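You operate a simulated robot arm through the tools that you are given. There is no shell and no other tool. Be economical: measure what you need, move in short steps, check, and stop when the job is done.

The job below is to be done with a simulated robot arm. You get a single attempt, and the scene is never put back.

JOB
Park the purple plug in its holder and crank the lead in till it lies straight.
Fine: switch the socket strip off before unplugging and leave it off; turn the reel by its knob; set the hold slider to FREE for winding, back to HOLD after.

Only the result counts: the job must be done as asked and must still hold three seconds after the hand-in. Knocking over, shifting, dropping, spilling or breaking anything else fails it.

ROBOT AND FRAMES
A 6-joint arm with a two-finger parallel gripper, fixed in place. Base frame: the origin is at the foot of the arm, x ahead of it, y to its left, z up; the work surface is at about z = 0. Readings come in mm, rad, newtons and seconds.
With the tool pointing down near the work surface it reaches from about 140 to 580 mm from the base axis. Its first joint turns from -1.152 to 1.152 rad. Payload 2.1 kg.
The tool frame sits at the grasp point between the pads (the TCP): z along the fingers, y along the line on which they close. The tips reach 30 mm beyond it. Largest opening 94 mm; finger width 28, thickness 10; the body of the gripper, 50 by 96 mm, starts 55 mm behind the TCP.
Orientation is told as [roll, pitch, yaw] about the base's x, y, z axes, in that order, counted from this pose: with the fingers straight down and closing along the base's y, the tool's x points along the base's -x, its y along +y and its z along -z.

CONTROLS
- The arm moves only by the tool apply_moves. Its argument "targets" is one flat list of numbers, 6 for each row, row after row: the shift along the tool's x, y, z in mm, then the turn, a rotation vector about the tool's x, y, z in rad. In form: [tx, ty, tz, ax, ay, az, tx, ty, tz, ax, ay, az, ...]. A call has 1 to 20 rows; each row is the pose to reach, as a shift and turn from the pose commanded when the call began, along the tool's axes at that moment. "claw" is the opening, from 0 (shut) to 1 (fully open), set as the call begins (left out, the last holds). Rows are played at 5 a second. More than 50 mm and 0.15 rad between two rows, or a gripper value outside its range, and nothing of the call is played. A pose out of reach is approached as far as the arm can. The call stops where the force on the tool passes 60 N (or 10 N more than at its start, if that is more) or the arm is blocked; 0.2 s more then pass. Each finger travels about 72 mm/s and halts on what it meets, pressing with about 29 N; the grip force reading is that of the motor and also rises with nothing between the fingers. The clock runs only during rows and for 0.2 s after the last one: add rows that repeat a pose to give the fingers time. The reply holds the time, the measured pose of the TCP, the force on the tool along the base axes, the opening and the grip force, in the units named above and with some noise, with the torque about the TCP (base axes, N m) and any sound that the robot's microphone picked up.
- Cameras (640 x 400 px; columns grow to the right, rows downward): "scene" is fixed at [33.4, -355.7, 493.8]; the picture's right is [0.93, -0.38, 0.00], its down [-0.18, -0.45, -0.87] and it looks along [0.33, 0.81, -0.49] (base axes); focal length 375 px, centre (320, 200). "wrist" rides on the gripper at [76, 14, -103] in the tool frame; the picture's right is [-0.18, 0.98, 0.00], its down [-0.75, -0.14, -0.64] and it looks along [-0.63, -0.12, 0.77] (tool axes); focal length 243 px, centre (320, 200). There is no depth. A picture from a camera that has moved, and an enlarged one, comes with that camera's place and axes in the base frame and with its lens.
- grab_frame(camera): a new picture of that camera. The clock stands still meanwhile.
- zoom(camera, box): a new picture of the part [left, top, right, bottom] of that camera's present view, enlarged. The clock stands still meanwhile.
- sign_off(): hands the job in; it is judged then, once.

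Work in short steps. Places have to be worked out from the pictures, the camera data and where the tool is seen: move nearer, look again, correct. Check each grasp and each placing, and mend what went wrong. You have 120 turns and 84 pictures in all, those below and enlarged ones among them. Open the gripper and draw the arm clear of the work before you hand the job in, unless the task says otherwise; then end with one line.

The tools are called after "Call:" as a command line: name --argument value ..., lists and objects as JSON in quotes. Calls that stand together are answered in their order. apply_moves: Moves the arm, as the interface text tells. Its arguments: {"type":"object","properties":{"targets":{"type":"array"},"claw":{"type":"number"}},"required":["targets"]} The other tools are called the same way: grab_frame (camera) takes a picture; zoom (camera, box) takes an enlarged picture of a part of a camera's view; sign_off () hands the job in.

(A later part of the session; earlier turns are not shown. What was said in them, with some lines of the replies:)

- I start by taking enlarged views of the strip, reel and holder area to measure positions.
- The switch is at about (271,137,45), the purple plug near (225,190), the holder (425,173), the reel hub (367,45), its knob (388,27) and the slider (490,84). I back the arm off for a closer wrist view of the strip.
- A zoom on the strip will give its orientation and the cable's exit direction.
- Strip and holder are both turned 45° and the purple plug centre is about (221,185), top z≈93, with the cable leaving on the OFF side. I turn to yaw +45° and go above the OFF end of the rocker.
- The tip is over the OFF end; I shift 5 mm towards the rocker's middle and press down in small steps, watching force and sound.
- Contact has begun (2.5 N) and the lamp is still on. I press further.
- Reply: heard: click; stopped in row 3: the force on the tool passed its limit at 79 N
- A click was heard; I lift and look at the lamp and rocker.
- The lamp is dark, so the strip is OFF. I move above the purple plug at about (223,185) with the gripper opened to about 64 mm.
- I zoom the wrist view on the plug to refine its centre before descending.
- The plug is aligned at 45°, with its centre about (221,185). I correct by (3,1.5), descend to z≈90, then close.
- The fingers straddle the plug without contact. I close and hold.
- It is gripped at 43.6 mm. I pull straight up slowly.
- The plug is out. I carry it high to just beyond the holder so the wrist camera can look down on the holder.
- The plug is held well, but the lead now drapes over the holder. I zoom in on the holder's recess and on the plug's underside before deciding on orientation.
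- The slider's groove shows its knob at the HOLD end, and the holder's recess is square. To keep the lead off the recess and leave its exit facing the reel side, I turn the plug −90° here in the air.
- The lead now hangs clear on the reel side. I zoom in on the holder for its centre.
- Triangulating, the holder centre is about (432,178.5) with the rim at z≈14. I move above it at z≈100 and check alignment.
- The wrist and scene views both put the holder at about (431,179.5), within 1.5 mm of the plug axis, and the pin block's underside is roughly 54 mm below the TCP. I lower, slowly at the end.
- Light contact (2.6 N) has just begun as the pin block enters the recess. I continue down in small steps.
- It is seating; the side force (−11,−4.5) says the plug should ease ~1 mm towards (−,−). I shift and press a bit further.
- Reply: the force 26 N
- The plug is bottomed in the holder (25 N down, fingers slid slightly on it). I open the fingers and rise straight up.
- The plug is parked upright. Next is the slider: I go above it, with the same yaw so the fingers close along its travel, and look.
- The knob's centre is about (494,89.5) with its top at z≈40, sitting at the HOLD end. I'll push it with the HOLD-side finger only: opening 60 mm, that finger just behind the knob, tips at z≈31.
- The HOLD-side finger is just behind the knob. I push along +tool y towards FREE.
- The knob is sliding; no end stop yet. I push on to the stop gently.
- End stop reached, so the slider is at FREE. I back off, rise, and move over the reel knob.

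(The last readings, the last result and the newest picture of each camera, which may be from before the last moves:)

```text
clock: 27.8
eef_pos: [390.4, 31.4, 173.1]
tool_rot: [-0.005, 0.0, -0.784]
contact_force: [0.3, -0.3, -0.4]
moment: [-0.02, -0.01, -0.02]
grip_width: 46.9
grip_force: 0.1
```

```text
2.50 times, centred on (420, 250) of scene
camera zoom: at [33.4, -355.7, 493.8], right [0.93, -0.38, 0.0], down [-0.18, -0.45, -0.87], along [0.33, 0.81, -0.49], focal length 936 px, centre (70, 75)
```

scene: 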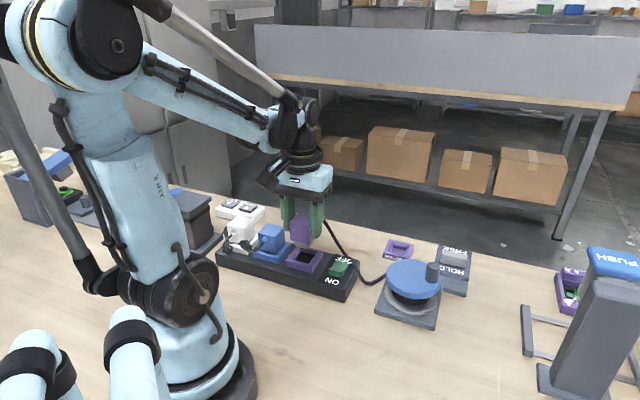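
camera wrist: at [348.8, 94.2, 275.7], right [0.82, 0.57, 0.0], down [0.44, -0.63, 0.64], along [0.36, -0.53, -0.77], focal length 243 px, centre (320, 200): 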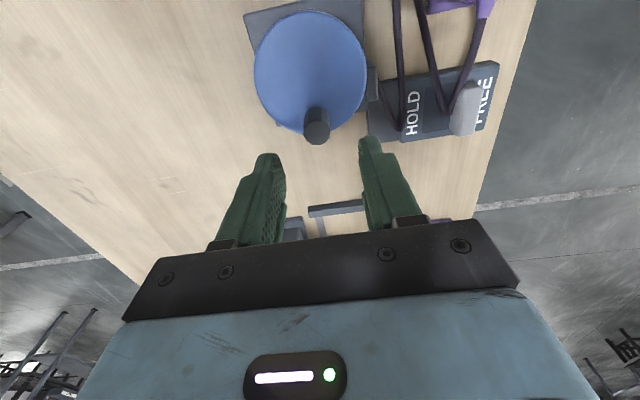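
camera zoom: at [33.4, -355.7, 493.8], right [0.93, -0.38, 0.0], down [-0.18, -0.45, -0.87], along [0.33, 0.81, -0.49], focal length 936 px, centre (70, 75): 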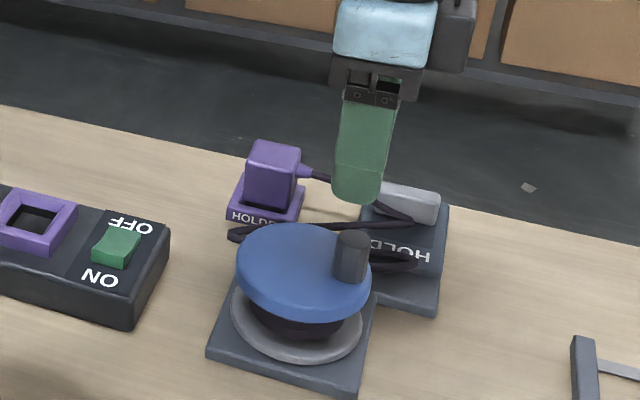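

The knob top is at about (393,26.5,95) and the reel axis about (370,50), so crank radius ≈33 mm. At this yaw tool y is tangential. I descend around the knob and grip it.

Call:
apply_moves --targets '[-5.3, -1.6, 20, 0, 0, 0, -5.3, -1.6, 50, 0, 0, 0, -5.3, -1.6, 68, 0, 0, 0, -5.3, -1.6, 75, 0, 0, 0, -5.3, -1.6, 75, 0, 0, 0]'

Call:
grab_frame --camera "wrist"

Call:
zoom --camera "scene" --box '[340, 170, 500, 330]'

```text
clock: 29.0
eef_pos: [393.3, 26.5, 99.8]
tool_rot: [-0.002, 0.002, -0.785]
contact_force: [-0.3, -0.1, 0.3]
moment: [-0.03, -0.01, 0.0]
grip_width: 47.1
grip_force: 0.1
```

```text
39 pictures are left
camera wrist: at [350.8, 90.1, 201.7], right [0.82, 0.57, 0.0], down [0.44, -0.63, 0.64], along [0.36, -0.53, -0.77], focal length 243 px, centre (320, 200)
```

wrist: 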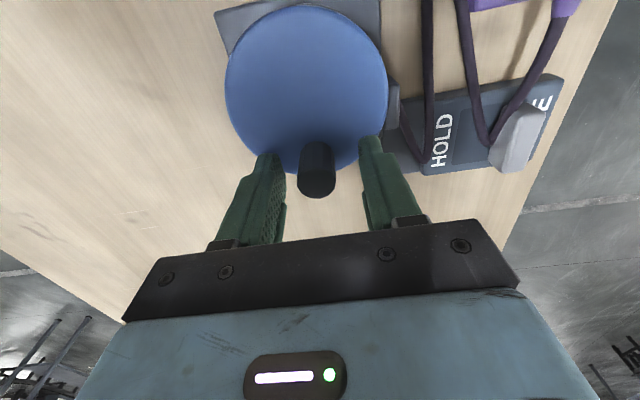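

```text
2.50 times, centred on (420, 250) of scene
camera zoom: at [33.4, -355.7, 493.8], right [0.93, -0.38, 0.0], down [-0.18, -0.45, -0.87], along [0.33, 0.81, -0.49], focal length 936 px, centre (70, 75)
```

zoom: 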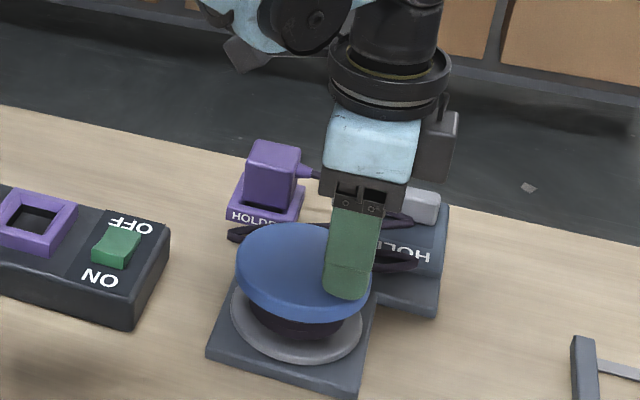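

The fingers straddle the knob. I close on it.

Call:
apply_moves --targets '[0, 0, 0, 0, 0, 0, 0, 0, 0, 0, 0, 0, 0, 0, 0, 0, 0, 0]' --claw 0

```text
clock: 29.8
eef_pos: [393.1, 25.0, 97.9]
tool_rot: [-0.009, 0.003, -0.788]
contact_force: [-21.5, -22.4, -3.0]
moment: [0.45, -0.56, 0.0]
grip_width: 21.9
grip_force: 45.2
```

The knob is held (22 mm) with a side load along −tool y, so I'm slightly off-centre. I ease 2 mm that way and read again.

Call:
apply_moves --targets '[0, -1, 0, 0, 0, 0, 0, -2, 0, 0, 0, 0, 0, -2, 0, 0, 0, 0]'

```text
clock: 30.6
eef_pos: [392.3, 23.9, 97.7]
tool_rot: [-0.003, 0.003, -0.784]
contact_force: [-20.4, -8.1, 24.2]
moment: [-0.35, -0.85, 0.0]
grip_width: 21.8
grip_force: 44.7
```

There is now upward force, so the tips may be touching the disc. I open slightly, rise 4 mm, recentre and re-grip.

Call:
apply_moves --targets '[0, 0, 0, 0, 0, 0, 0, 0, -4, 0, 0, 0, 0, 0, -4, 0, 0, 0]' --claw 0.4

Call:
zoom --camera "wrist" --box '[220, 100, 420, 240]'

```text
clock: 31.4
eef_pos: [393.3, 24.2, 101.3]
tool_rot: [-0.003, 0.001, -0.784]
contact_force: [1.1, 0.0, 0.3]
moment: [0.04, 0.0, 0.05]
grip_width: 37.4
grip_force: 0.1
```

```text
2.86 times, centred on (320, 170) of wrist
camera zoom: at [350.1, 87.7, 204.9], right [0.82, 0.57, 0.0], down [0.44, -0.63, 0.64], along [0.36, -0.53, -0.77], focal length 693 px, centre (320, 286)
```

zoom: 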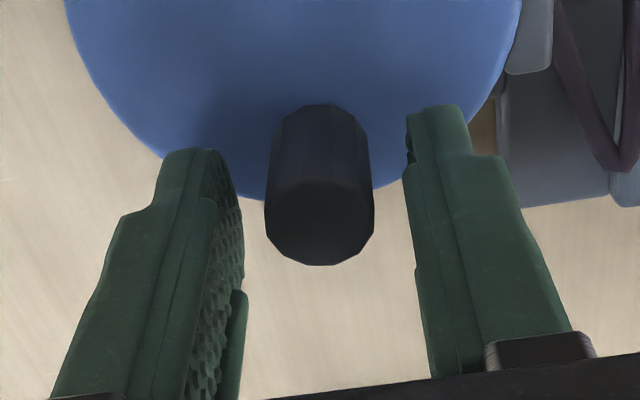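

It is nearly centred now. I re-grip at this height.

Call:
apply_moves --targets '[0, -0.6, 0, 0, 0, 0, 0, -0.6, 0, 0, 0, 0, 0, -0.6, 0, 0, 0, 0, 0, -0.6, 0, 0, 0, 0]' --claw 0

```text
clock: 32.4
eef_pos: [393.3, 22.5, 102.8]
tool_rot: [-0.001, 0.002, -0.783]
contact_force: [-2.1, 3.2, 6.9]
moment: [0.45, -0.54, 0.0]
grip_width: 21.5
grip_force: 45.1
```

Grip is good. I try a 30° counter-clockwise turn about the reel axis and watch forces and lead.

Call:
apply_moves --targets '[0, 3, 0, 0, 0, 0, 0, 5.8, 0, 0, 0, 0, 0.5, 8.7, 0, 0, 0, 0, 1.0, 11.6, 0, 0, 0, 0, 2.0, 14.5, 0, 0, 0, 0, 3.1, 17.2, 0, 0, 0, 0, 3.1, 17.2, 0, 0, 0, 0]'

Call:
zoom --camera "scene" --box '[340, 170, 500, 330]'

Call:
grab_frame --camera "wrist"

```text
clock: 33.3
eef_pos: [393.4, 23.9, 100.5]
tool_rot: [-0.023, 0.003, -0.793]
contact_force: [-5.2, -3.9, 2.7]
moment: [0.63, -0.66, 0.0]
grip_width: 21.6
grip_force: 45.1
stopped in row 4: the force on the tool passed its limit at 65 N (the readings are from after the stop); the commanded pose is now the measured one
```

```text
2.50 times, centred on (420, 250) of scene
camera zoom: at [33.5, -355.7, 493.8], right [0.93, -0.38, 0.0], down [-0.18, -0.45, -0.87], along [0.33, 0.81, -0.49], focal length 936 px, centre (70, 75)
```

zoom: 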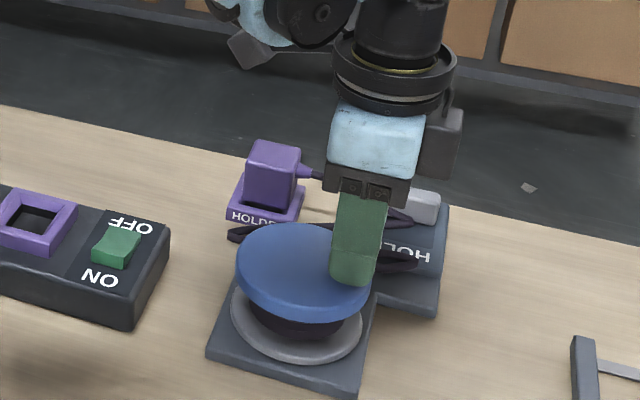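

```text
35 pictures are left
camera wrist: at [353.3, 89.4, 204.4], right [0.83, 0.56, -0.03], down [0.44, -0.63, 0.64], along [0.34, -0.54, -0.77], focal length 243 px, centre (320, 200)
```

wrist: 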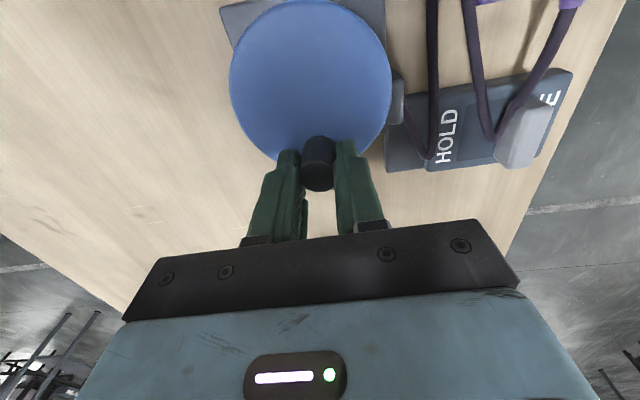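

Counter-clockwise is blocked. I try clockwise.

Call:
apply_moves --targets '[0.3, -2.8, 0, 0, 0, 0, 0.85, -5.7, 0, 0, 0, 0, 1.7, -8.5, 0, 0, 0, 0, 2.65, -11.2, 0, 0, 0, 0, 4.0, -13.9, 0, 0, 0, 0, 5.4, -16.4, 0, 0, 0, 0, 5.4, -16.4, 0, 0, 0, 0]'

Call:
grab_frame --camera "wrist"

```text
clock: 34.9
eef_pos: [377.7, 16.5, 100.9]
tool_rot: [-0.026, 0.002, -0.793]
contact_force: [1.8, -11.8, -8.3]
moment: [0.54, -0.8, 0.03]
grip_width: 21.5
grip_force: 45.5
```

```text
34 pictures are left
camera wrist: at [337.5, 81.3, 204.2], right [0.83, 0.56, -0.03], down [0.44, -0.62, 0.64], along [0.34, -0.55, -0.76], focal length 243 px, centre (320, 200)
```

wrist: 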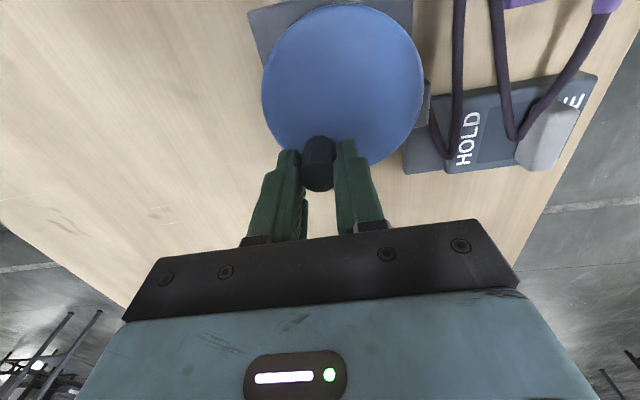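

Clockwise turns freely. I continue about 90° further along the circle, slightly correcting the axis estimate.

Call:
apply_moves --targets '[2.9, -5.2, 0, 0, 0, 0, 7.3, -9.2, 0, 0, 0, 0, 12.2, -12.4, 0, 0, 0, 0, 17.6, -14.6, 0, 0, 0, 0, 23.3, -15.8, 0, 0, 0, 0, 29.2, -16.1, 0, 0, 0, 0, 34.9, -15.3, 0, 0, 0, 0, 40.6, -13.5, 0, 0, 0, 0, 45.7, -10.9, 0, 0, 0, 0]'

Call:
grab_frame --camera "wrist"

Call:
zoom --camera "scene" --box '[340, 170, 500, 330]'

```text
clock: 36.9
eef_pos: [342.2, 40.6, 102.8]
tool_rot: [-0.013, -0.009, -0.792]
contact_force: [40.1, 4.9, -9.6]
moment: [1.24, -0.91, -0.03]
grip_width: 21.3
grip_force: 45.2
```

```text
33 pictures are left
camera wrist: at [300.0, 106.4, 204.5], right [0.83, 0.56, -0.01], down [0.43, -0.63, 0.65], along [0.36, -0.54, -0.76], focal length 243 px, centre (320, 200)
```

wrist: 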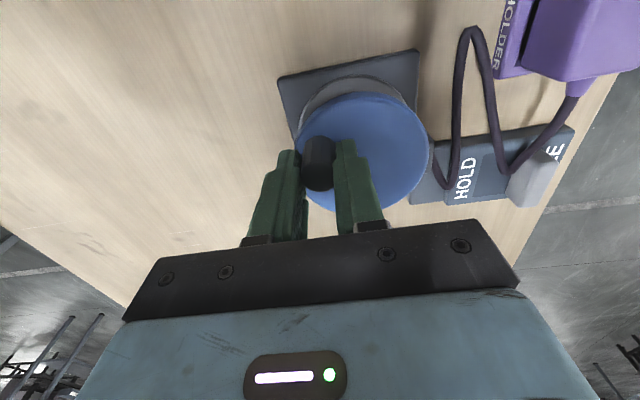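

```text
2.50 times, centred on (420, 250) of scene
camera zoom: at [33.5, -355.7, 493.8], right [0.93, -0.38, 0.0], down [-0.18, -0.45, -0.87], along [0.33, 0.81, -0.49], focal length 936 px, centre (70, 75)
```

zoom: 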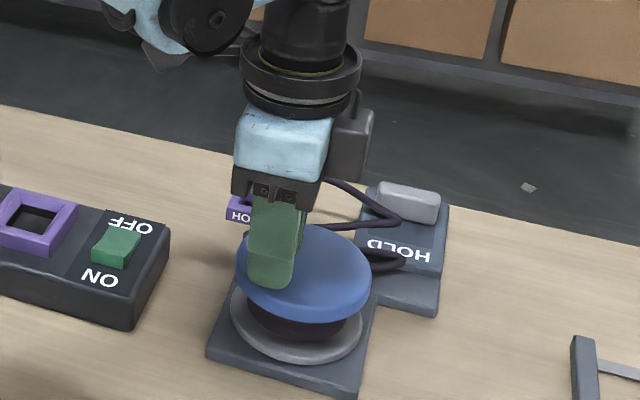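

The lead's loop is shrinking, so clockwise winds it in. Forces suggest the axis is nearer (373,45) with R≈30; I carry on along that circle.

Call:
apply_moves --targets '[-0.5, 6.2, 0, 0, 0, 0, 3.4, 11.1, 0, 0, 0, 0, 6.3, 16.6, 0, 0, 0, 0, 8.0, 22.6, 0, 0, 0, 0, 8.4, 28.9, 0, 0, 0, 0, 7.4, 35.2, 0, 0, 0, 0, 5.2, 41, 0, 0, 0, 0]'

Call:
grab_frame --camera "scene"

```text
clock: 38.5
eef_pos: [365.8, 73.7, 99.9]
tool_rot: [-0.022, 0.002, -0.793]
contact_force: [-2.1, 11.6, 38.7]
moment: [1.12, -0.54, 0.01]
grip_width: 21.2
grip_force: 44.5
```

```text
31 pictures are left
```

scene: 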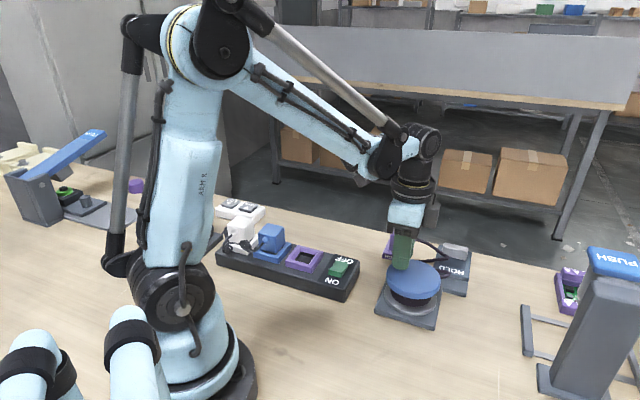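

The tips press on the disc (38 N up) and the tool has tilted a little. I open slightly, rise 4 mm, level, and re-grip.

Call:
apply_moves --targets '[0, 0, 0, 0, 0, 0, 0, 0, -4, -0.0155, 0.0157, 0, 0, 0, -4, -0.0155, 0.0157, 0]' --claw 0.38

Call:
grab_frame --camera "wrist"

```text
clock: 39.3
eef_pos: [364.3, 73.6, 103.2]
tool_rot: [-0.007, 0.017, -0.792]
contact_force: [-0.6, -0.6, -0.7]
moment: [-0.01, -0.04, 0.01]
grip_width: 35.8
grip_force: 0.1
```

```text
30 pictures are left
camera wrist: at [323.7, 137.0, 209.4], right [0.83, 0.56, -0.01], down [0.44, -0.64, 0.63], along [0.34, -0.53, -0.78], focal length 243 px, centre (320, 200)
```

wrist: 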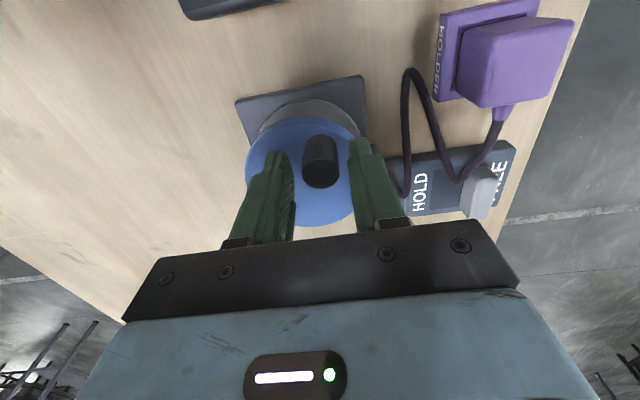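

Level and clear; the lead still has a loop. I re-grip (1.2 mm correction) and crank another ~120° clockwise.

Call:
apply_moves --targets '[0, -1.2, 0, -0.017, -0.007, 0, 0, -1.2, 0, -0.017, -0.007, 0, 0, -1.2, 0, -0.017, -0.007, 0, -3.7, 5.6, 0, -0.017, -0.007, 0, -9.5, 10.8, 0, -0.017, -0.007, 0, -16.5, 14.5, 0, -0.017, -0.007, 0, -24.2, 16.0, 0, -0.017, -0.007, 0, -32, 15.6, 0, -0.017, -0.007, 0, -39.5, 13.2, 0, -0.017, -0.007, 0, -46, 8.9, 0, -0.017, -0.007, 0, -51.2, 3.0, 0, -0.017, -0.007, 0]' --claw 0

Call:
grab_frame --camera "wrist"

```text
clock: 41.7
eef_pos: [401.9, 39.9, 105.7]
tool_rot: [0.004, 0.016, -0.791]
contact_force: [-17.0, 3.8, 36.0]
moment: [-0.22, 0.86, -0.02]
grip_width: 21.2
grip_force: 45.0
```

```text
29 pictures are left
camera wrist: at [359.6, 101.6, 209.0], right [0.83, 0.56, 0.0], down [0.43, -0.65, 0.63], along [0.35, -0.52, -0.78], focal length 243 px, centre (320, 200)
```

wrist: 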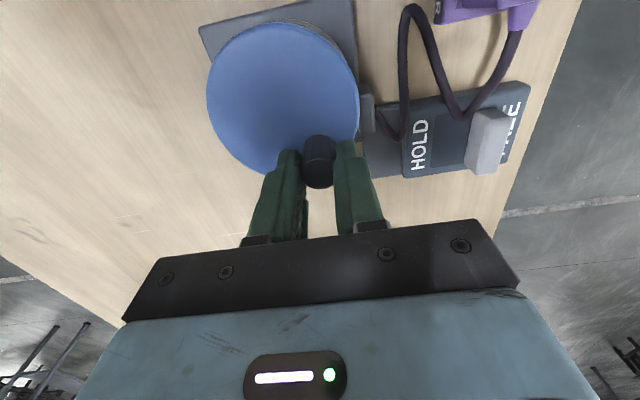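

I compare the lead in the scene view.

Call:
zoom --camera "scene" --box '[380, 220, 480, 300]'

```text
5.00 times, centred on (430, 260) of scene
camera zoom: at [33.3, -355.7, 493.8], right [0.93, -0.38, 0.0], down [-0.18, -0.45, -0.87], along [0.33, 0.81, -0.49], focal length 1873 px, centre (-230, -100)
```

zoom: 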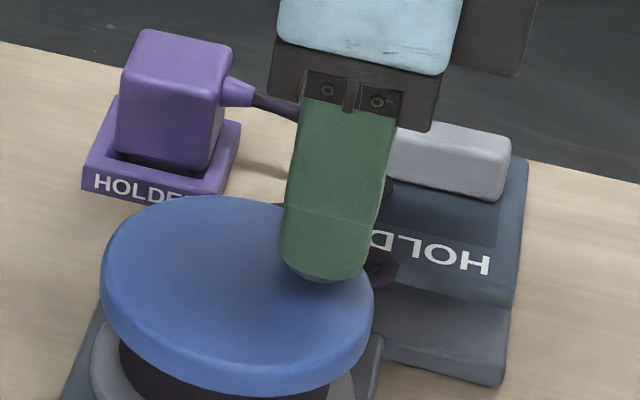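

The lead is clearly shorter now. I continue with another ~75° and look.

Call:
apply_moves --targets '[-3.6, -7, -1, 0, 0, 0, -5.2, -14.6, -2, 0, 0, 0, -4.8, -22.5, -2, 0, 0, 0, -2.4, -29.8, -2, 0, 0, 0, 2.0, -36.4, -2, 0, 0, 0]'

Call:
grab_frame --camera "wrist"

```text
clock: 42.9
eef_pos: [374.5, 14.5, 106.4]
tool_rot: [0.006, 0.011, -0.793]
contact_force: [0.1, 2.4, -29.8]
moment: [-0.63, 0.03, 0.04]
grip_width: 21.4
grip_force: 45.0
```

```text
27 pictures are left
camera wrist: at [332.8, 77.5, 209.9], right [0.83, 0.56, 0.01], down [0.43, -0.64, 0.63], along [0.36, -0.52, -0.77], focal length 243 px, centre (320, 200)
```

wrist: 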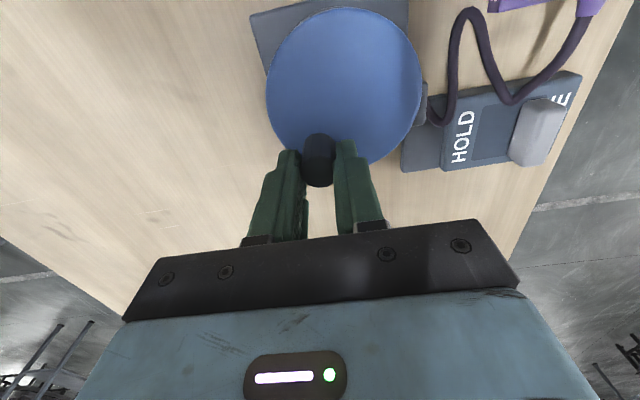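

The loop continues to shrink. Another 90°.

Call:
apply_moves --targets '[5.8, -5.2, 1, 0, 0, 0, 12.7, -8.9, 1.5, 0, 0, 0, 20.5, -10.4, 1.5, 0, 0, 0, 28.2, -10, 1.5, 0, 0, 0, 35.7, -7.6, 1.5, 0, 0, 0, 42.3, -3.3, 1.5, 0, 0, 0]'

Call:
grab_frame --camera "wrist"

```text
clock: 44.3
eef_pos: [341.1, 44.1, 104.7]
tool_rot: [0.006, 0.015, -0.79]
contact_force: [-15.4, 0.8, 36.2]
moment: [-0.33, 0.73, 0.03]
grip_width: 20.9
grip_force: 44.7
```

```text
26 pictures are left
camera wrist: at [300.2, 106.5, 209.6], right [0.83, 0.56, 0.0], down [0.43, -0.65, 0.63], along [0.35, -0.52, -0.78], focal length 243 px, centre (320, 200)
```

wrist: 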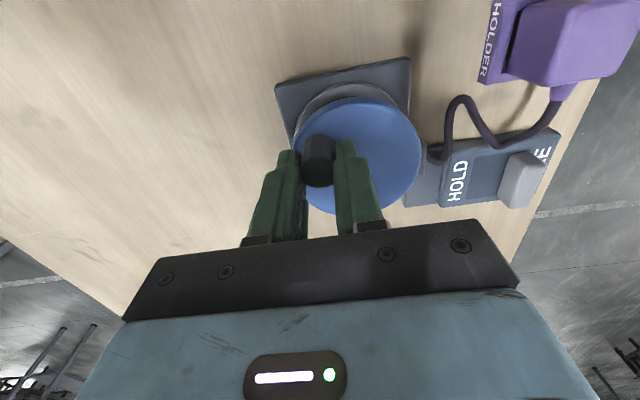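

Roughly 40 mm of slack remains. I turn another ~45° and look.

Call:
apply_moves --targets '[2.5, 2.8, -1, 0, 0, 0, 5.2, 5.8, -1, 0, 0, 0, 8.9, 12.8, -1, 0, 0, 0, 10.4, 20.5, -1, 0, 0, 0]'

Call:
grab_frame --camera "wrist"

```text
clock: 45.3
eef_pos: [350.1, 64.5, 104.9]
tool_rot: [0.009, 0.008, -0.791]
contact_force: [1.9, -2.7, -17.8]
moment: [0.34, 1.01, -0.01]
grip_width: 20.9
grip_force: 45.4
```

```text
25 pictures are left
camera wrist: at [307.6, 127.6, 209.2], right [0.83, 0.56, 0.01], down [0.43, -0.64, 0.63], along [0.36, -0.52, -0.77], focal length 243 px, centre (320, 200)
```

wrist: 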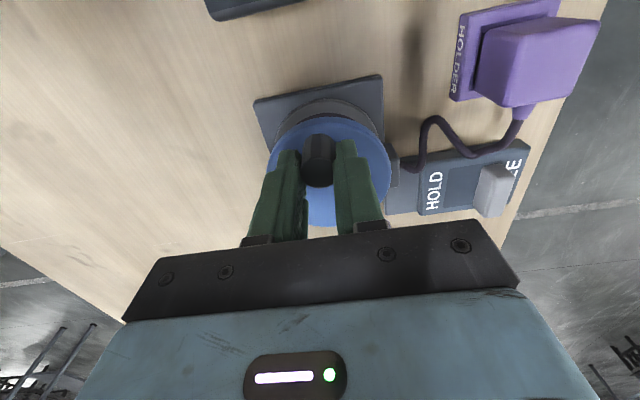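

About 29 mm slack remains and 45° took in ~10 mm. I turn another 75°.

Call:
apply_moves --targets '[-0.4, 7.8, 0, 0, 0, 0, -2.8, 15.2, 0, 0, 0, 0, -7.2, 21.8, 0, 0, 0, 0, -13, 27, 0, 0, 0, 0, -20, 30.6, 0, 0, 0, 0]'

Call:
grab_frame --camera "wrist"

```text
clock: 46.5
eef_pos: [385.5, 73.4, 106.2]
tool_rot: [0.005, 0.011, -0.792]
contact_force: [-6.0, -10.9, -37.6]
moment: [-0.86, -0.08, 0.02]
grip_width: 21.1
grip_force: 44.7
```

```text
24 pictures are left
camera wrist: at [343.4, 134.3, 209.4], right [0.83, 0.56, 0.0], down [0.43, -0.64, 0.63], along [0.36, -0.52, -0.77], focal length 243 px, centre (320, 200)
```

wrist: 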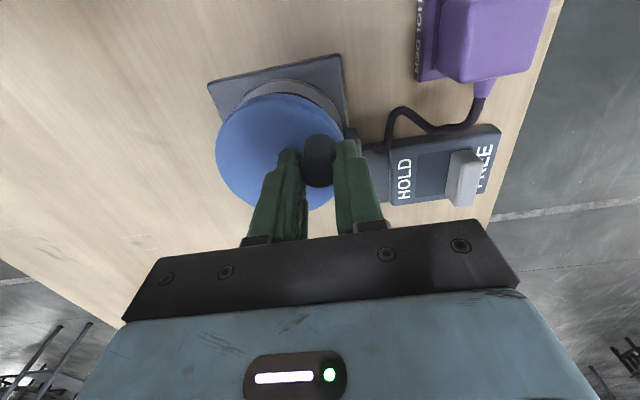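

Slack is perhaps 15–20 mm now. I turn another 60°.

Call:
apply_moves --targets '[-7.7, 1.6, 1, 0, 0, 0, -15.5, 1.1, 2, 0, 0, 0, -22.9, -1.3, 2, 0, 0, 0, -29.4, -5.6, 2, 0, 0, 0]'

Call:
grab_frame --camera "wrist"

```text
clock: 47.5
eef_pos: [402.6, 47.0, 102.8]
tool_rot: [0.008, 0.014, -0.792]
contact_force: [-10.7, 0.0, 39.4]
moment: [-0.45, 1.09, 0.0]
grip_width: 21.0
grip_force: 45.2
```

```text
23 pictures are left
camera wrist: at [359.9, 110.3, 208.3], right [0.83, 0.56, 0.0], down [0.43, -0.64, 0.63], along [0.36, -0.52, -0.78], focal length 243 px, centre (320, 200)
```

wrist: 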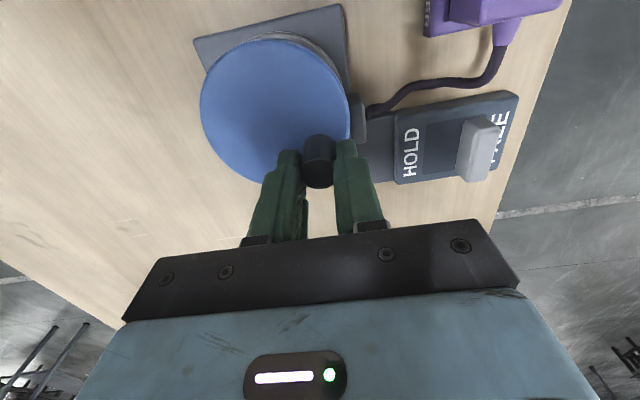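

Nearly straight: ~6 mm slack. I turn 15° more and watch the force.

Call:
apply_moves --targets '[-2.8, -2.8, -1, 0, 0, 0, -5.2, -5.9, -1, 0, 0, 0, -5.2, -5.9, -1, 0, 0, 0]'

Call:
zoom --camera "wrist" --box '[330, 0, 550, 200]'

```text
clock: 48.3
eef_pos: [401.9, 40.0, 104.4]
tool_rot: [0.009, 0.012, -0.793]
contact_force: [-0.3, 1.4, -20.6]
moment: [0.33, 1.26, -0.02]
grip_width: 21.0
grip_force: 44.9
```

```text
2.00 times, centred on (440, 100) of wrist
camera zoom: at [359.5, 102.0, 208.0], right [0.83, 0.56, 0.01], down [0.43, -0.64, 0.63], along [0.36, -0.52, -0.77], focal length 485 px, centre (80, 400)
```

zoom: 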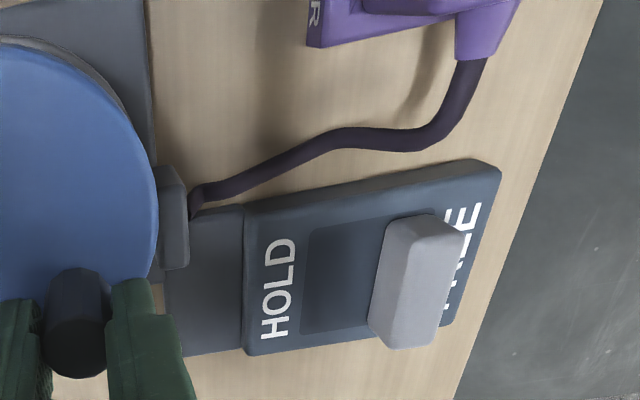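

Some bend is left (~6 mm). I turn another 15°.

Call:
apply_moves --targets '[-1.9, -3.5, 0, 0, 0, 0, -3.6, -7.0, 0, 0, 0, 0, -3.6, -7.0, 0, 0, 0, 0]'

Call:
zoom --camera "wrist" --box '[330, 0, 550, 200]'

```text
clock: 49.1
eef_pos: [399.9, 30.9, 103.4]
tool_rot: [0.006, 0.011, -0.791]
contact_force: [-1.4, 1.5, -37.4]
moment: [-0.78, 0.06, 0.06]
grip_width: 20.8
grip_force: 45.1
```

```text
2.00 times, centred on (440, 100) of wrist
camera zoom: at [357.1, 94.4, 208.0], right [0.83, 0.56, 0.0], down [0.43, -0.64, 0.63], along [0.36, -0.52, -0.77], focal length 485 px, centre (80, 400)
```

zoom: 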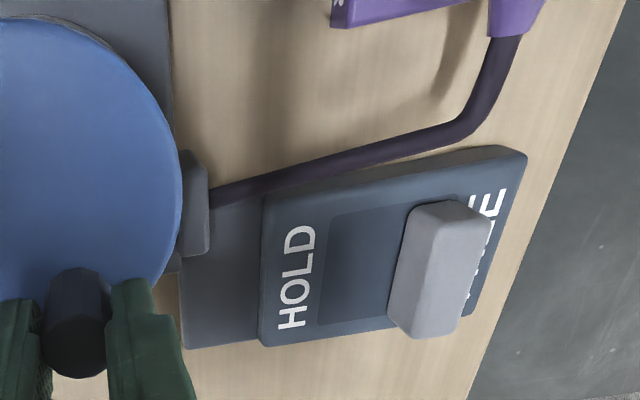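

Straighter; one bend near the plug remains. Another 15°, in small increments.

Call:
apply_moves --targets '[-0.8, -3.8, 1, 0, 0, 0, -1.6, -7.6, 1.5, 0, 0, 0, -1.6, -7.6, 1.5, 0, 0, 0]'

Call:
zoom --camera "wrist" --box '[330, 0, 550, 200]'

```text
clock: 49.9
eef_pos: [396.7, 25.2, 103.6]
tool_rot: [0.008, 0.011, -0.791]
contact_force: [4.6, -3.0, 27.1]
moment: [-0.26, 0.7, -0.02]
grip_width: 21.0
grip_force: 45.4
```

```text
2.00 times, centred on (440, 100) of wrist
camera zoom: at [353.1, 88.0, 208.0], right [0.83, 0.56, 0.01], down [0.43, -0.64, 0.63], along [0.36, -0.52, -0.77], focal length 485 px, centre (80, 400)
```

zoom: 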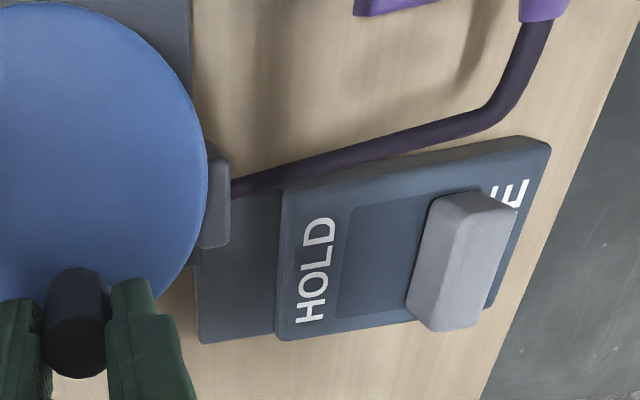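

Shape has changed little; I check the scene view for the plug and lead.

Call:
zoom --camera "scene" --box '[380, 220, 480, 300]'

```text
5.00 times, centred on (430, 260) of scene
camera zoom: at [33.3, -355.7, 493.8], right [0.93, -0.38, 0.0], down [-0.18, -0.45, -0.87], along [0.33, 0.81, -0.49], focal length 1873 px, centre (-230, -100)
```

zoom: 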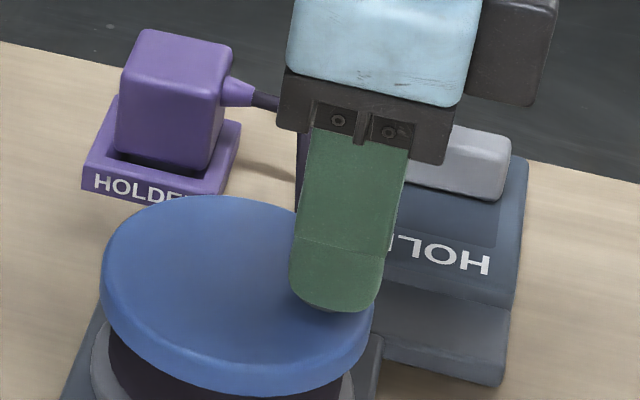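

The plug is still seated. I wind another 15°, checking force for the lead going taut.

Call:
apply_moves --targets '[0, -4, 0, 0, 0, 0, 0.4, -7.9, 0, 0, 0, 0, 0.4, -7.9, 0, 0, 0, 0]'

Call:
grab_frame --camera "wrist"

```text
clock: 50.7
eef_pos: [390.0, 19.5, 103.5]
tool_rot: [0.008, 0.011, -0.794]
contact_force: [1.8, -5.1, 39.5]
moment: [-0.66, 0.4, -0.02]
grip_width: 21.2
grip_force: 45.4
```

```text
18 pictures are left
camera wrist: at [347.6, 82.9, 207.3], right [0.83, 0.56, 0.01], down [0.43, -0.64, 0.63], along [0.36, -0.52, -0.77], focal length 243 px, centre (320, 200)
```

wrist: 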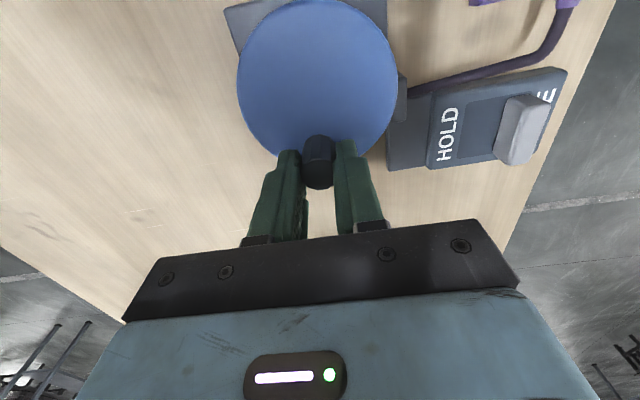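

No tension felt yet. I turn another 30° in small rows; the 60 N stop guards.

Call:
apply_moves --targets '[1.1, -3.8, -1, 0, 0, 0, 2.4, -7.4, -1, 0, 0, 0, 4.5, -10.8, -1, 0, 0, 0, 4.5, -10.8, -1, 0, 0, 0]'

Call:
zoom --camera "wrist" --box '[400, 0, 640, 200]'

```text
clock: 51.7
eef_pos: [378.4, 15.4, 103.3]
tool_rot: [0.005, 0.009, -0.793]
contact_force: [4.4, -17.2, -27.3]
moment: [-0.34, 0.36, 0.01]
grip_width: 21.1
grip_force: 44.8
```

```text
2.00 times, centred on (520, 100) of wrist
camera zoom: at [336.2, 78.1, 207.2], right [0.83, 0.56, 0.0], down [0.43, -0.64, 0.63], along [0.36, -0.52, -0.77], focal length 485 px, centre (-80, 400)
```

zoom: 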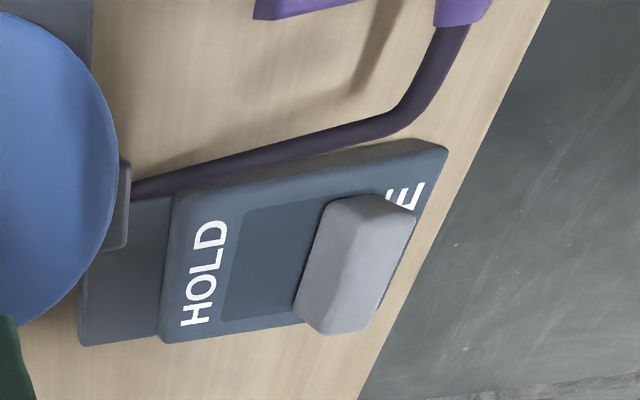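

For the last 45° the lead's shape hasn't changed and no torque builds. I release the knob, rise and look from above.

Call:
apply_moves --targets '[0, 0, 0, 0, 0, 0, 0, 0, 0, 0, 0, 0, 0, 0, -40, 0, 0, 0, 15, 0, -80, 0, 0, 0, 45, 20, -90, 0, 0, 0, 45, 20, -90, 0, 0, 0]' --claw 0.45

Call:
grab_frame --camera "wrist"

Call:
zoom --camera "scene" --box '[360, 210, 480, 330]'

```text
clock: 53.1
eef_pos: [360.9, 60.0, 195.2]
tool_rot: [0.007, 0.01, -0.792]
contact_force: [-1.0, -0.8, 0.3]
moment: [0.03, 0.02, -0.02]
grip_width: 42.4
grip_force: 0.0
```

```text
16 pictures are left
camera wrist: at [319.4, 123.0, 298.6], right [0.83, 0.56, 0.01], down [0.43, -0.64, 0.63], along [0.36, -0.52, -0.77], focal length 243 px, centre (320, 200)
```

wrist: 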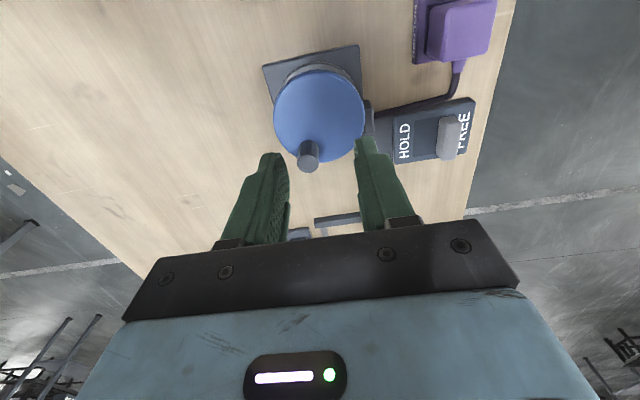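

```text
3.33 times, centred on (420, 270) of scene
camera zoom: at [33.5, -355.7, 493.8], right [0.93, -0.38, 0.0], down [-0.18, -0.45, -0.87], along [0.33, 0.81, -0.49], focal length 1249 px, centre (-13, -33)
```

zoom: 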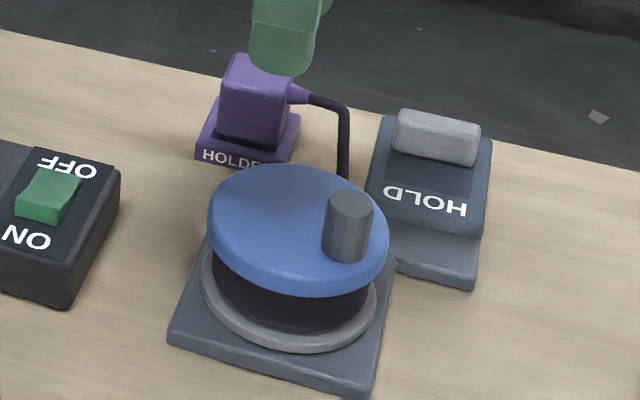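

The long part of the lead is straight with only the bend at the plug's strain relief. To learn whether it is taut, I'll push the knob with open fingers and read the pure tangential force; first I return over the knob at about (378,15).

Call:
apply_moves --targets '[-30, -13, 20, 0, 0, 0, -44, -20, 50, 0, 0, 0, -44, -20, 80, 0, 0, 0, -44, -20, 90, 0, 0, 0, -44, -20, 90, 0, 0, 0]' --claw 0.42

Call:
apply_moves --targets '[1.5, -4, 0, 0, 0, 0, 3, -8, 0, 0, 0, 0, 5, -12, 0, 0, 0, 0, 5, -12, 0, 0, 0, 0]'

Call:
apply_moves --targets '[3, -3, 0, 0, 0, 0, 6, -5, 0, 0, 0, 0, 6, -5, 0, 0, 0, 0]'

Call:
grab_frame --camera "wrist"

```text
clock: 54.3
eef_pos: [378.2, 17.3, 101.4]
tool_rot: [0.007, 0.012, -0.793]
contact_force: [-0.1, 0.5, -0.2]
moment: [-0.01, 0.02, 0.01]
grip_width: 39.6
grip_force: 0.1
```

```text
clock: 55.3
eef_pos: [365.3, 12.2, 103.5]
tool_rot: [0.007, 0.011, -0.792]
contact_force: [0.4, 0.7, 0.0]
moment: [0.02, -0.02, 0.03]
grip_width: 40.0
grip_force: 0.4
```

```text
clock: 56.1
eef_pos: [357.1, 13.1, 103.1]
tool_rot: [0.008, 0.009, -0.793]
contact_force: [1.7, 1.9, -0.2]
moment: [0.04, -0.01, 0.01]
grip_width: 41.3
grip_force: 1.5
```

```text
14 pictures are left
camera wrist: at [315.3, 74.7, 207.8], right [0.83, 0.56, 0.01], down [0.43, -0.64, 0.63], along [0.36, -0.52, -0.77], focal length 243 px, centre (320, 200)
```

wrist: 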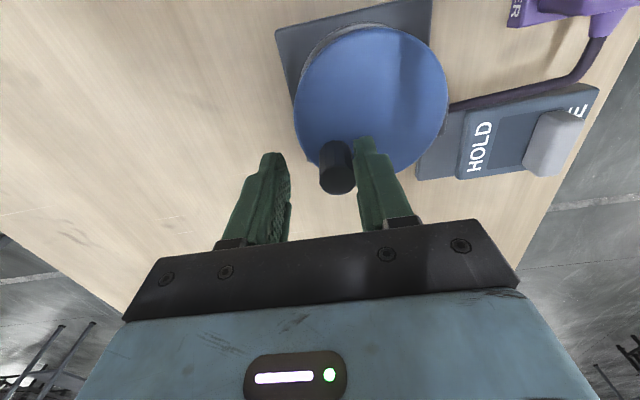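

The knob turns with only ~2 N. I grip it again and wind another ~60°, then compare the lead's shape.

Call:
apply_moves --targets '[2.6, 5.1, 0, 0, 0, 0, 2.6, 5.1, 0, 0, 0, 0, 2.6, 5.1, 0, 0, 0, 0, 10.3, 3.7, 0, 0, 0, 0, 18.1, 4.4, 0, 0, 0, 0, 25.4, 7.1, 0, 0, 0, 0, 31.9, 11.7, 0, 0, 0, 0, 31.9, 11.7, 0, 0, 0, 0]' --claw 0.2

Call:
zoom --camera "wrist" --box '[400, 0, 640, 200]'

```text
clock: 57.9
eef_pos: [342.2, 42.2, 104.8]
tool_rot: [0.006, 0.01, -0.792]
contact_force: [-0.8, -0.1, 0.1]
moment: [-0.01, 0.0, 0.01]
grip_width: 18.6
grip_force: 0.2
```

```text
2.00 times, centred on (520, 100) of wrist
camera zoom: at [301.2, 105.9, 208.7], right [0.83, 0.56, 0.01], down [0.43, -0.64, 0.63], along [0.36, -0.52, -0.77], focal length 485 px, centre (-80, 400)
```

zoom: 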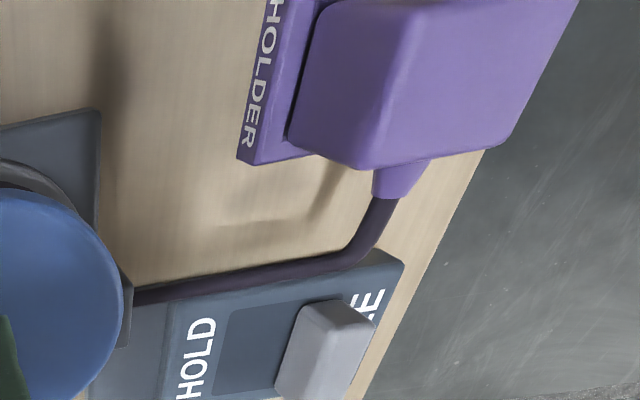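

The opening of 18.6 mm means the knob slipped out of the fingers. I look where it is.

Call:
grab_frame --camera "wrist"

Call:
zoom --camera "scene" --box '[360, 210, 480, 330]'

```text
12 pictures are left
camera wrist: at [301.2, 105.9, 208.7], right [0.83, 0.56, 0.01], down [0.43, -0.64, 0.63], along [0.36, -0.52, -0.77], focal length 243 px, centre (320, 200)
```

wrist: 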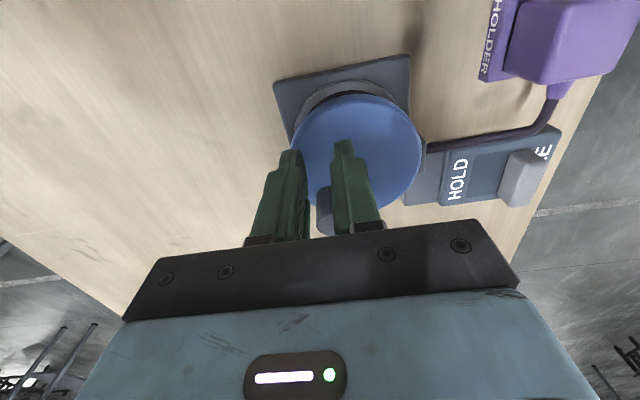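

```text
3.33 times, centred on (420, 270) of scene
camera zoom: at [33.4, -355.7, 493.8], right [0.93, -0.38, 0.0], down [-0.18, -0.45, -0.87], along [0.33, 0.81, -0.49], focal length 1249 px, centre (-13, -33)
```

zoom: 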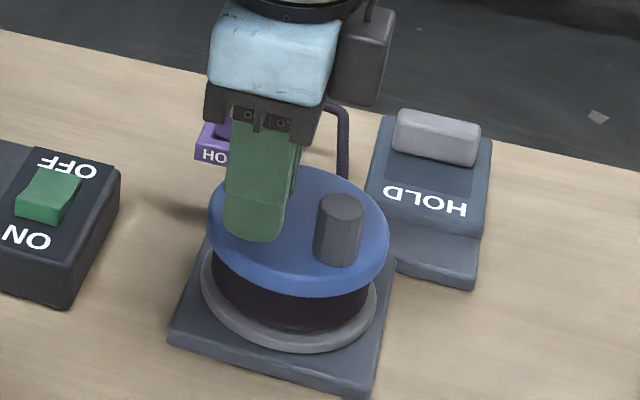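

The reel knob stayed where I had pushed it, and the lead has been unchanged over ~60° of cranking with its run straight from guide to strain relief, so winding has saturated. I lift clear and move to the slider to set HOLD.

Call:
apply_moves --targets '[0, 0, -40, 0, 0, 0, 0, 0, -65, 0, 0, 0, -18, 37, -65, 0, 0, 0, -37, 73, -65, 0, 0, 0, -55, 110, -65, 0, 0, 0, -73, 146.6, -65, 0, 0, 0, -73, 146.6, -65, 0, 0, 0]'

Call:
apply_moves --targets '[0, 0, 0, 0, 0, 0, 0, 0, 30, 0, 0, 0, 0, 0, 30, 0, 0, 0]' --claw 0.64

Call:
grab_frame --camera "wrist"

```text
clock: 59.5
eef_pos: [500.4, 95.3, 167.6]
tool_rot: [0.007, 0.012, -0.793]
contact_force: [0.6, -0.3, 0.6]
moment: [-0.01, 0.05, 0.0]
grip_width: 18.6
grip_force: 0.1
```

```text
clock: 60.3
eef_pos: [500.5, 94.7, 138.0]
tool_rot: [0.009, 0.01, -0.793]
contact_force: [0.1, -0.1, 0.1]
moment: [-0.02, -0.05, 0.0]
grip_width: 60.1
grip_force: 0.0
```

```text
10 pictures are left
camera wrist: at [456.9, 156.3, 243.1], right [0.83, 0.56, 0.01], down [0.43, -0.64, 0.63], along [0.36, -0.52, -0.77], focal length 243 px, centre (320, 200)
```

wrist: 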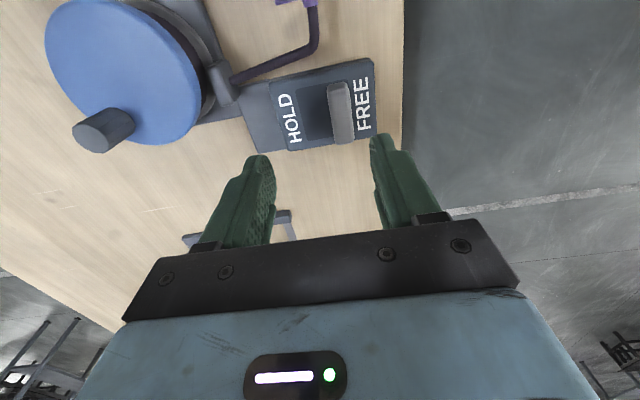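

The slider knob is at the FREE end and the FREE-side finger sits ~5 mm beyond it. I descend to z≈62 and push towards HOLD until the stop.

Call:
apply_moves --targets '[0, 0, 40, 0, 0, 0, 0, 0, 68, 0, 0, 0, 0, 0, 76, 0, 0, 0, 0, 0, 76, 0, 0, 0]'

Call:
apply_moves --targets '[0, -5, 0, 0, 0, 0, 0, -10, 0, 0, 0, 0, 0, -15, 0, 0, 0, 0, 0, -20, 0, 0, 0, 0, 0, -24, 0, 0, 0, 0, 0, -27, 0, 0, 0, 0]'

Call:
grab_frame --camera "wrist"

```text
clock: 61.3
eef_pos: [499.8, 94.8, 63.9]
tool_rot: [0.006, 0.011, -0.792]
contact_force: [0.0, -0.1, -0.8]
moment: [0.0, 0.0, -0.05]
grip_width: 60.1
grip_force: 0.2
```

```text
clock: 62.7
eef_pos: [481.5, 76.0, 64.0]
tool_rot: [0.006, 0.011, -0.793]
contact_force: [0.1, -0.3, -0.8]
moment: [-0.01, -0.02, 0.0]
grip_width: 60.3
grip_force: 0.0
```

```text
9 pictures are left
camera wrist: at [438.3, 138.5, 167.7], right [0.83, 0.56, 0.01], down [0.43, -0.64, 0.63], along [0.36, -0.52, -0.77], focal length 243 px, centre (320, 200)
```

wrist: 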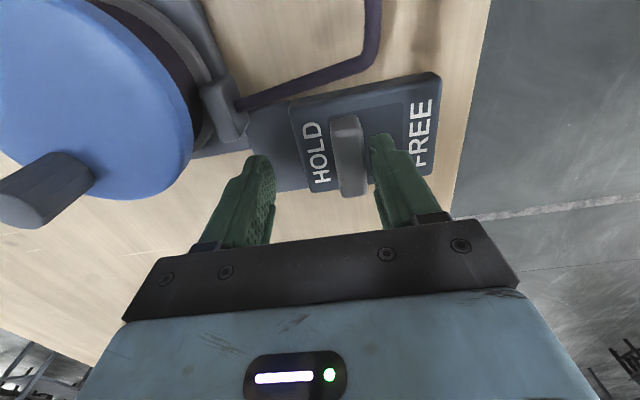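

The knob is nearly at the HOLD end, with no stop felt yet. I push a few mm more.

Call:
apply_moves --targets '[0, -2, 0, 0, 0, 0, 0, -4, 0, 0, 0, 0, 0, -6, 0, 0, 0, 0, 0, -8, 0, 0, 0, 0]'

Call:
zoom --camera "wrist" --box '[200, 0, 480, 220]'

```text
clock: 63.7
eef_pos: [477.1, 71.2, 64.2]
tool_rot: [0.01, 0.012, -0.79]
contact_force: [7.8, 8.9, -4.0]
moment: [0.02, -0.08, 0.2]
grip_width: 67.3
grip_force: 6.3
```

```text
1.82 times, centred on (340, 110) of wrist
camera zoom: at [433.2, 133.4, 167.7], right [0.83, 0.56, 0.01], down [0.43, -0.64, 0.63], along [0.36, -0.52, -0.78], focal length 441 px, centre (284, 364)
```

zoom: 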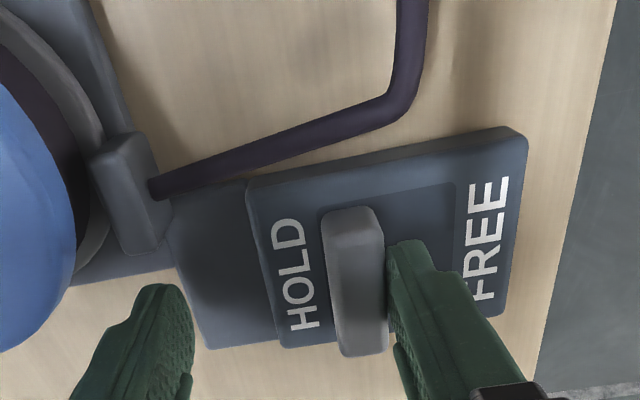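

The slider is at its HOLD stop. The lead is two taut straight runs, bending only at the plug's strain relief. I back off, rise and withdraw, then check.

Call:
apply_moves --targets '[0, 7, 0, 0, 0, 0, 0, 7, -40, 0, 0, 0, 0, 7, -85, 0, 0, 0, 0, 7, -130, 0, 0, 0, 30, -20, -150, 0, 0, 0, 60, -50, -160, 0, 0, 0, 60, -90, -160, 0, 0, 0, 60, -130, -160, 0, 0, 0, 60, -130, -160, 0, 0, 0]'

Call:
grab_frame --camera "scene"

Call:
zoom --camera "scene" --box '[360, 210, 480, 330]'

Call:
zoom --camera "wrist" --box '[280, 0, 640, 200]'

```text
clock: 65.7
eef_pos: [341.3, 20.2, 222.7]
tool_rot: [0.008, 0.01, -0.79]
contact_force: [0.5, 0.1, -0.1]
moment: [0.0, -0.02, 0.01]
grip_width: 60.3
grip_force: 0.1
```

```text
7 pictures are left
```

scene: 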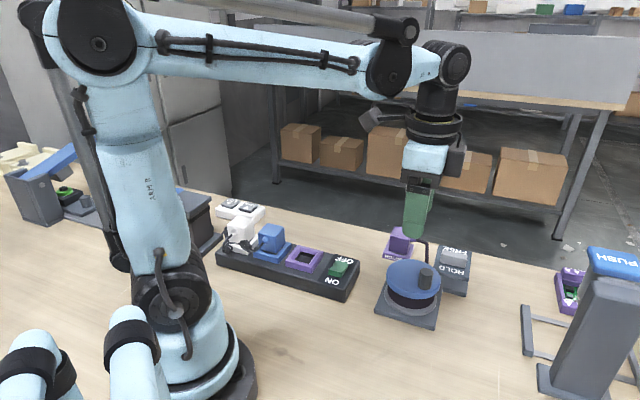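

```text
3.33 times, centred on (420, 270) of scene
camera zoom: at [33.4, -355.7, 493.8], right [0.93, -0.38, 0.0], down [-0.18, -0.45, -0.87], along [0.33, 0.81, -0.49], focal length 1249 px, centre (-13, -33)
```

zoom: 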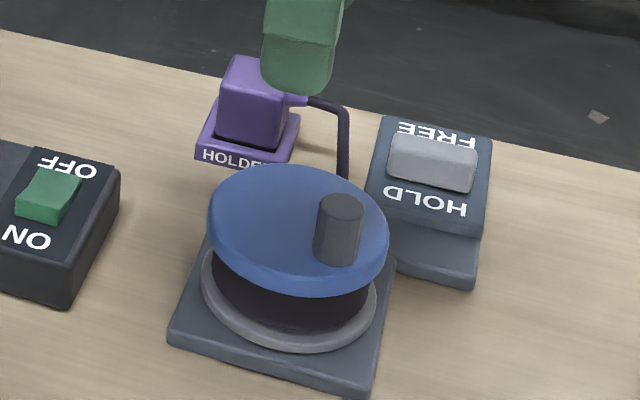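

```text
1.78 times, centred on (460, 100) of wrist
camera zoom: at [298.3, 82.8, 325.8], right [0.83, 0.56, 0.01], down [0.43, -0.64, 0.63], along [0.36, -0.52, -0.77], focal length 431 px, centre (71, 378)
```

zoom: 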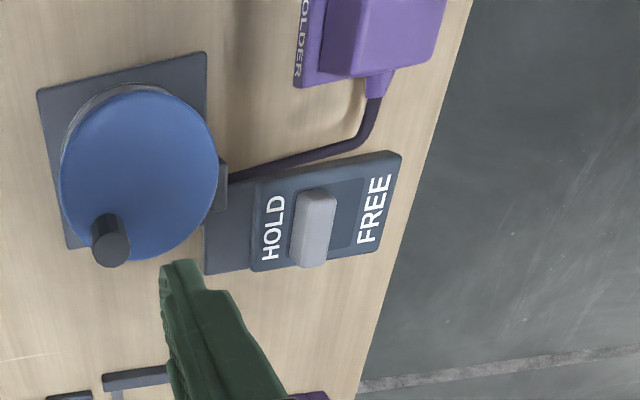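

Everything checks out: the strip is off, the plug sits in its holder, the lead is wound in, the slider is at HOLD, and the gripper is open and clear. I hand in.

Call:
sign_off

```text
The job is handed in.
```

I handed the job in. The strip is off, the purple plug is parked in its holder, and the hold slider is back at HOLD. The lead is wound in straight from the reel, except for a sharp bend about 20 mm out from the plug. It stayed the same over the last 60° or so of cranking, so I judged it fully wound in, though I felt no rise in tension to confirm that.
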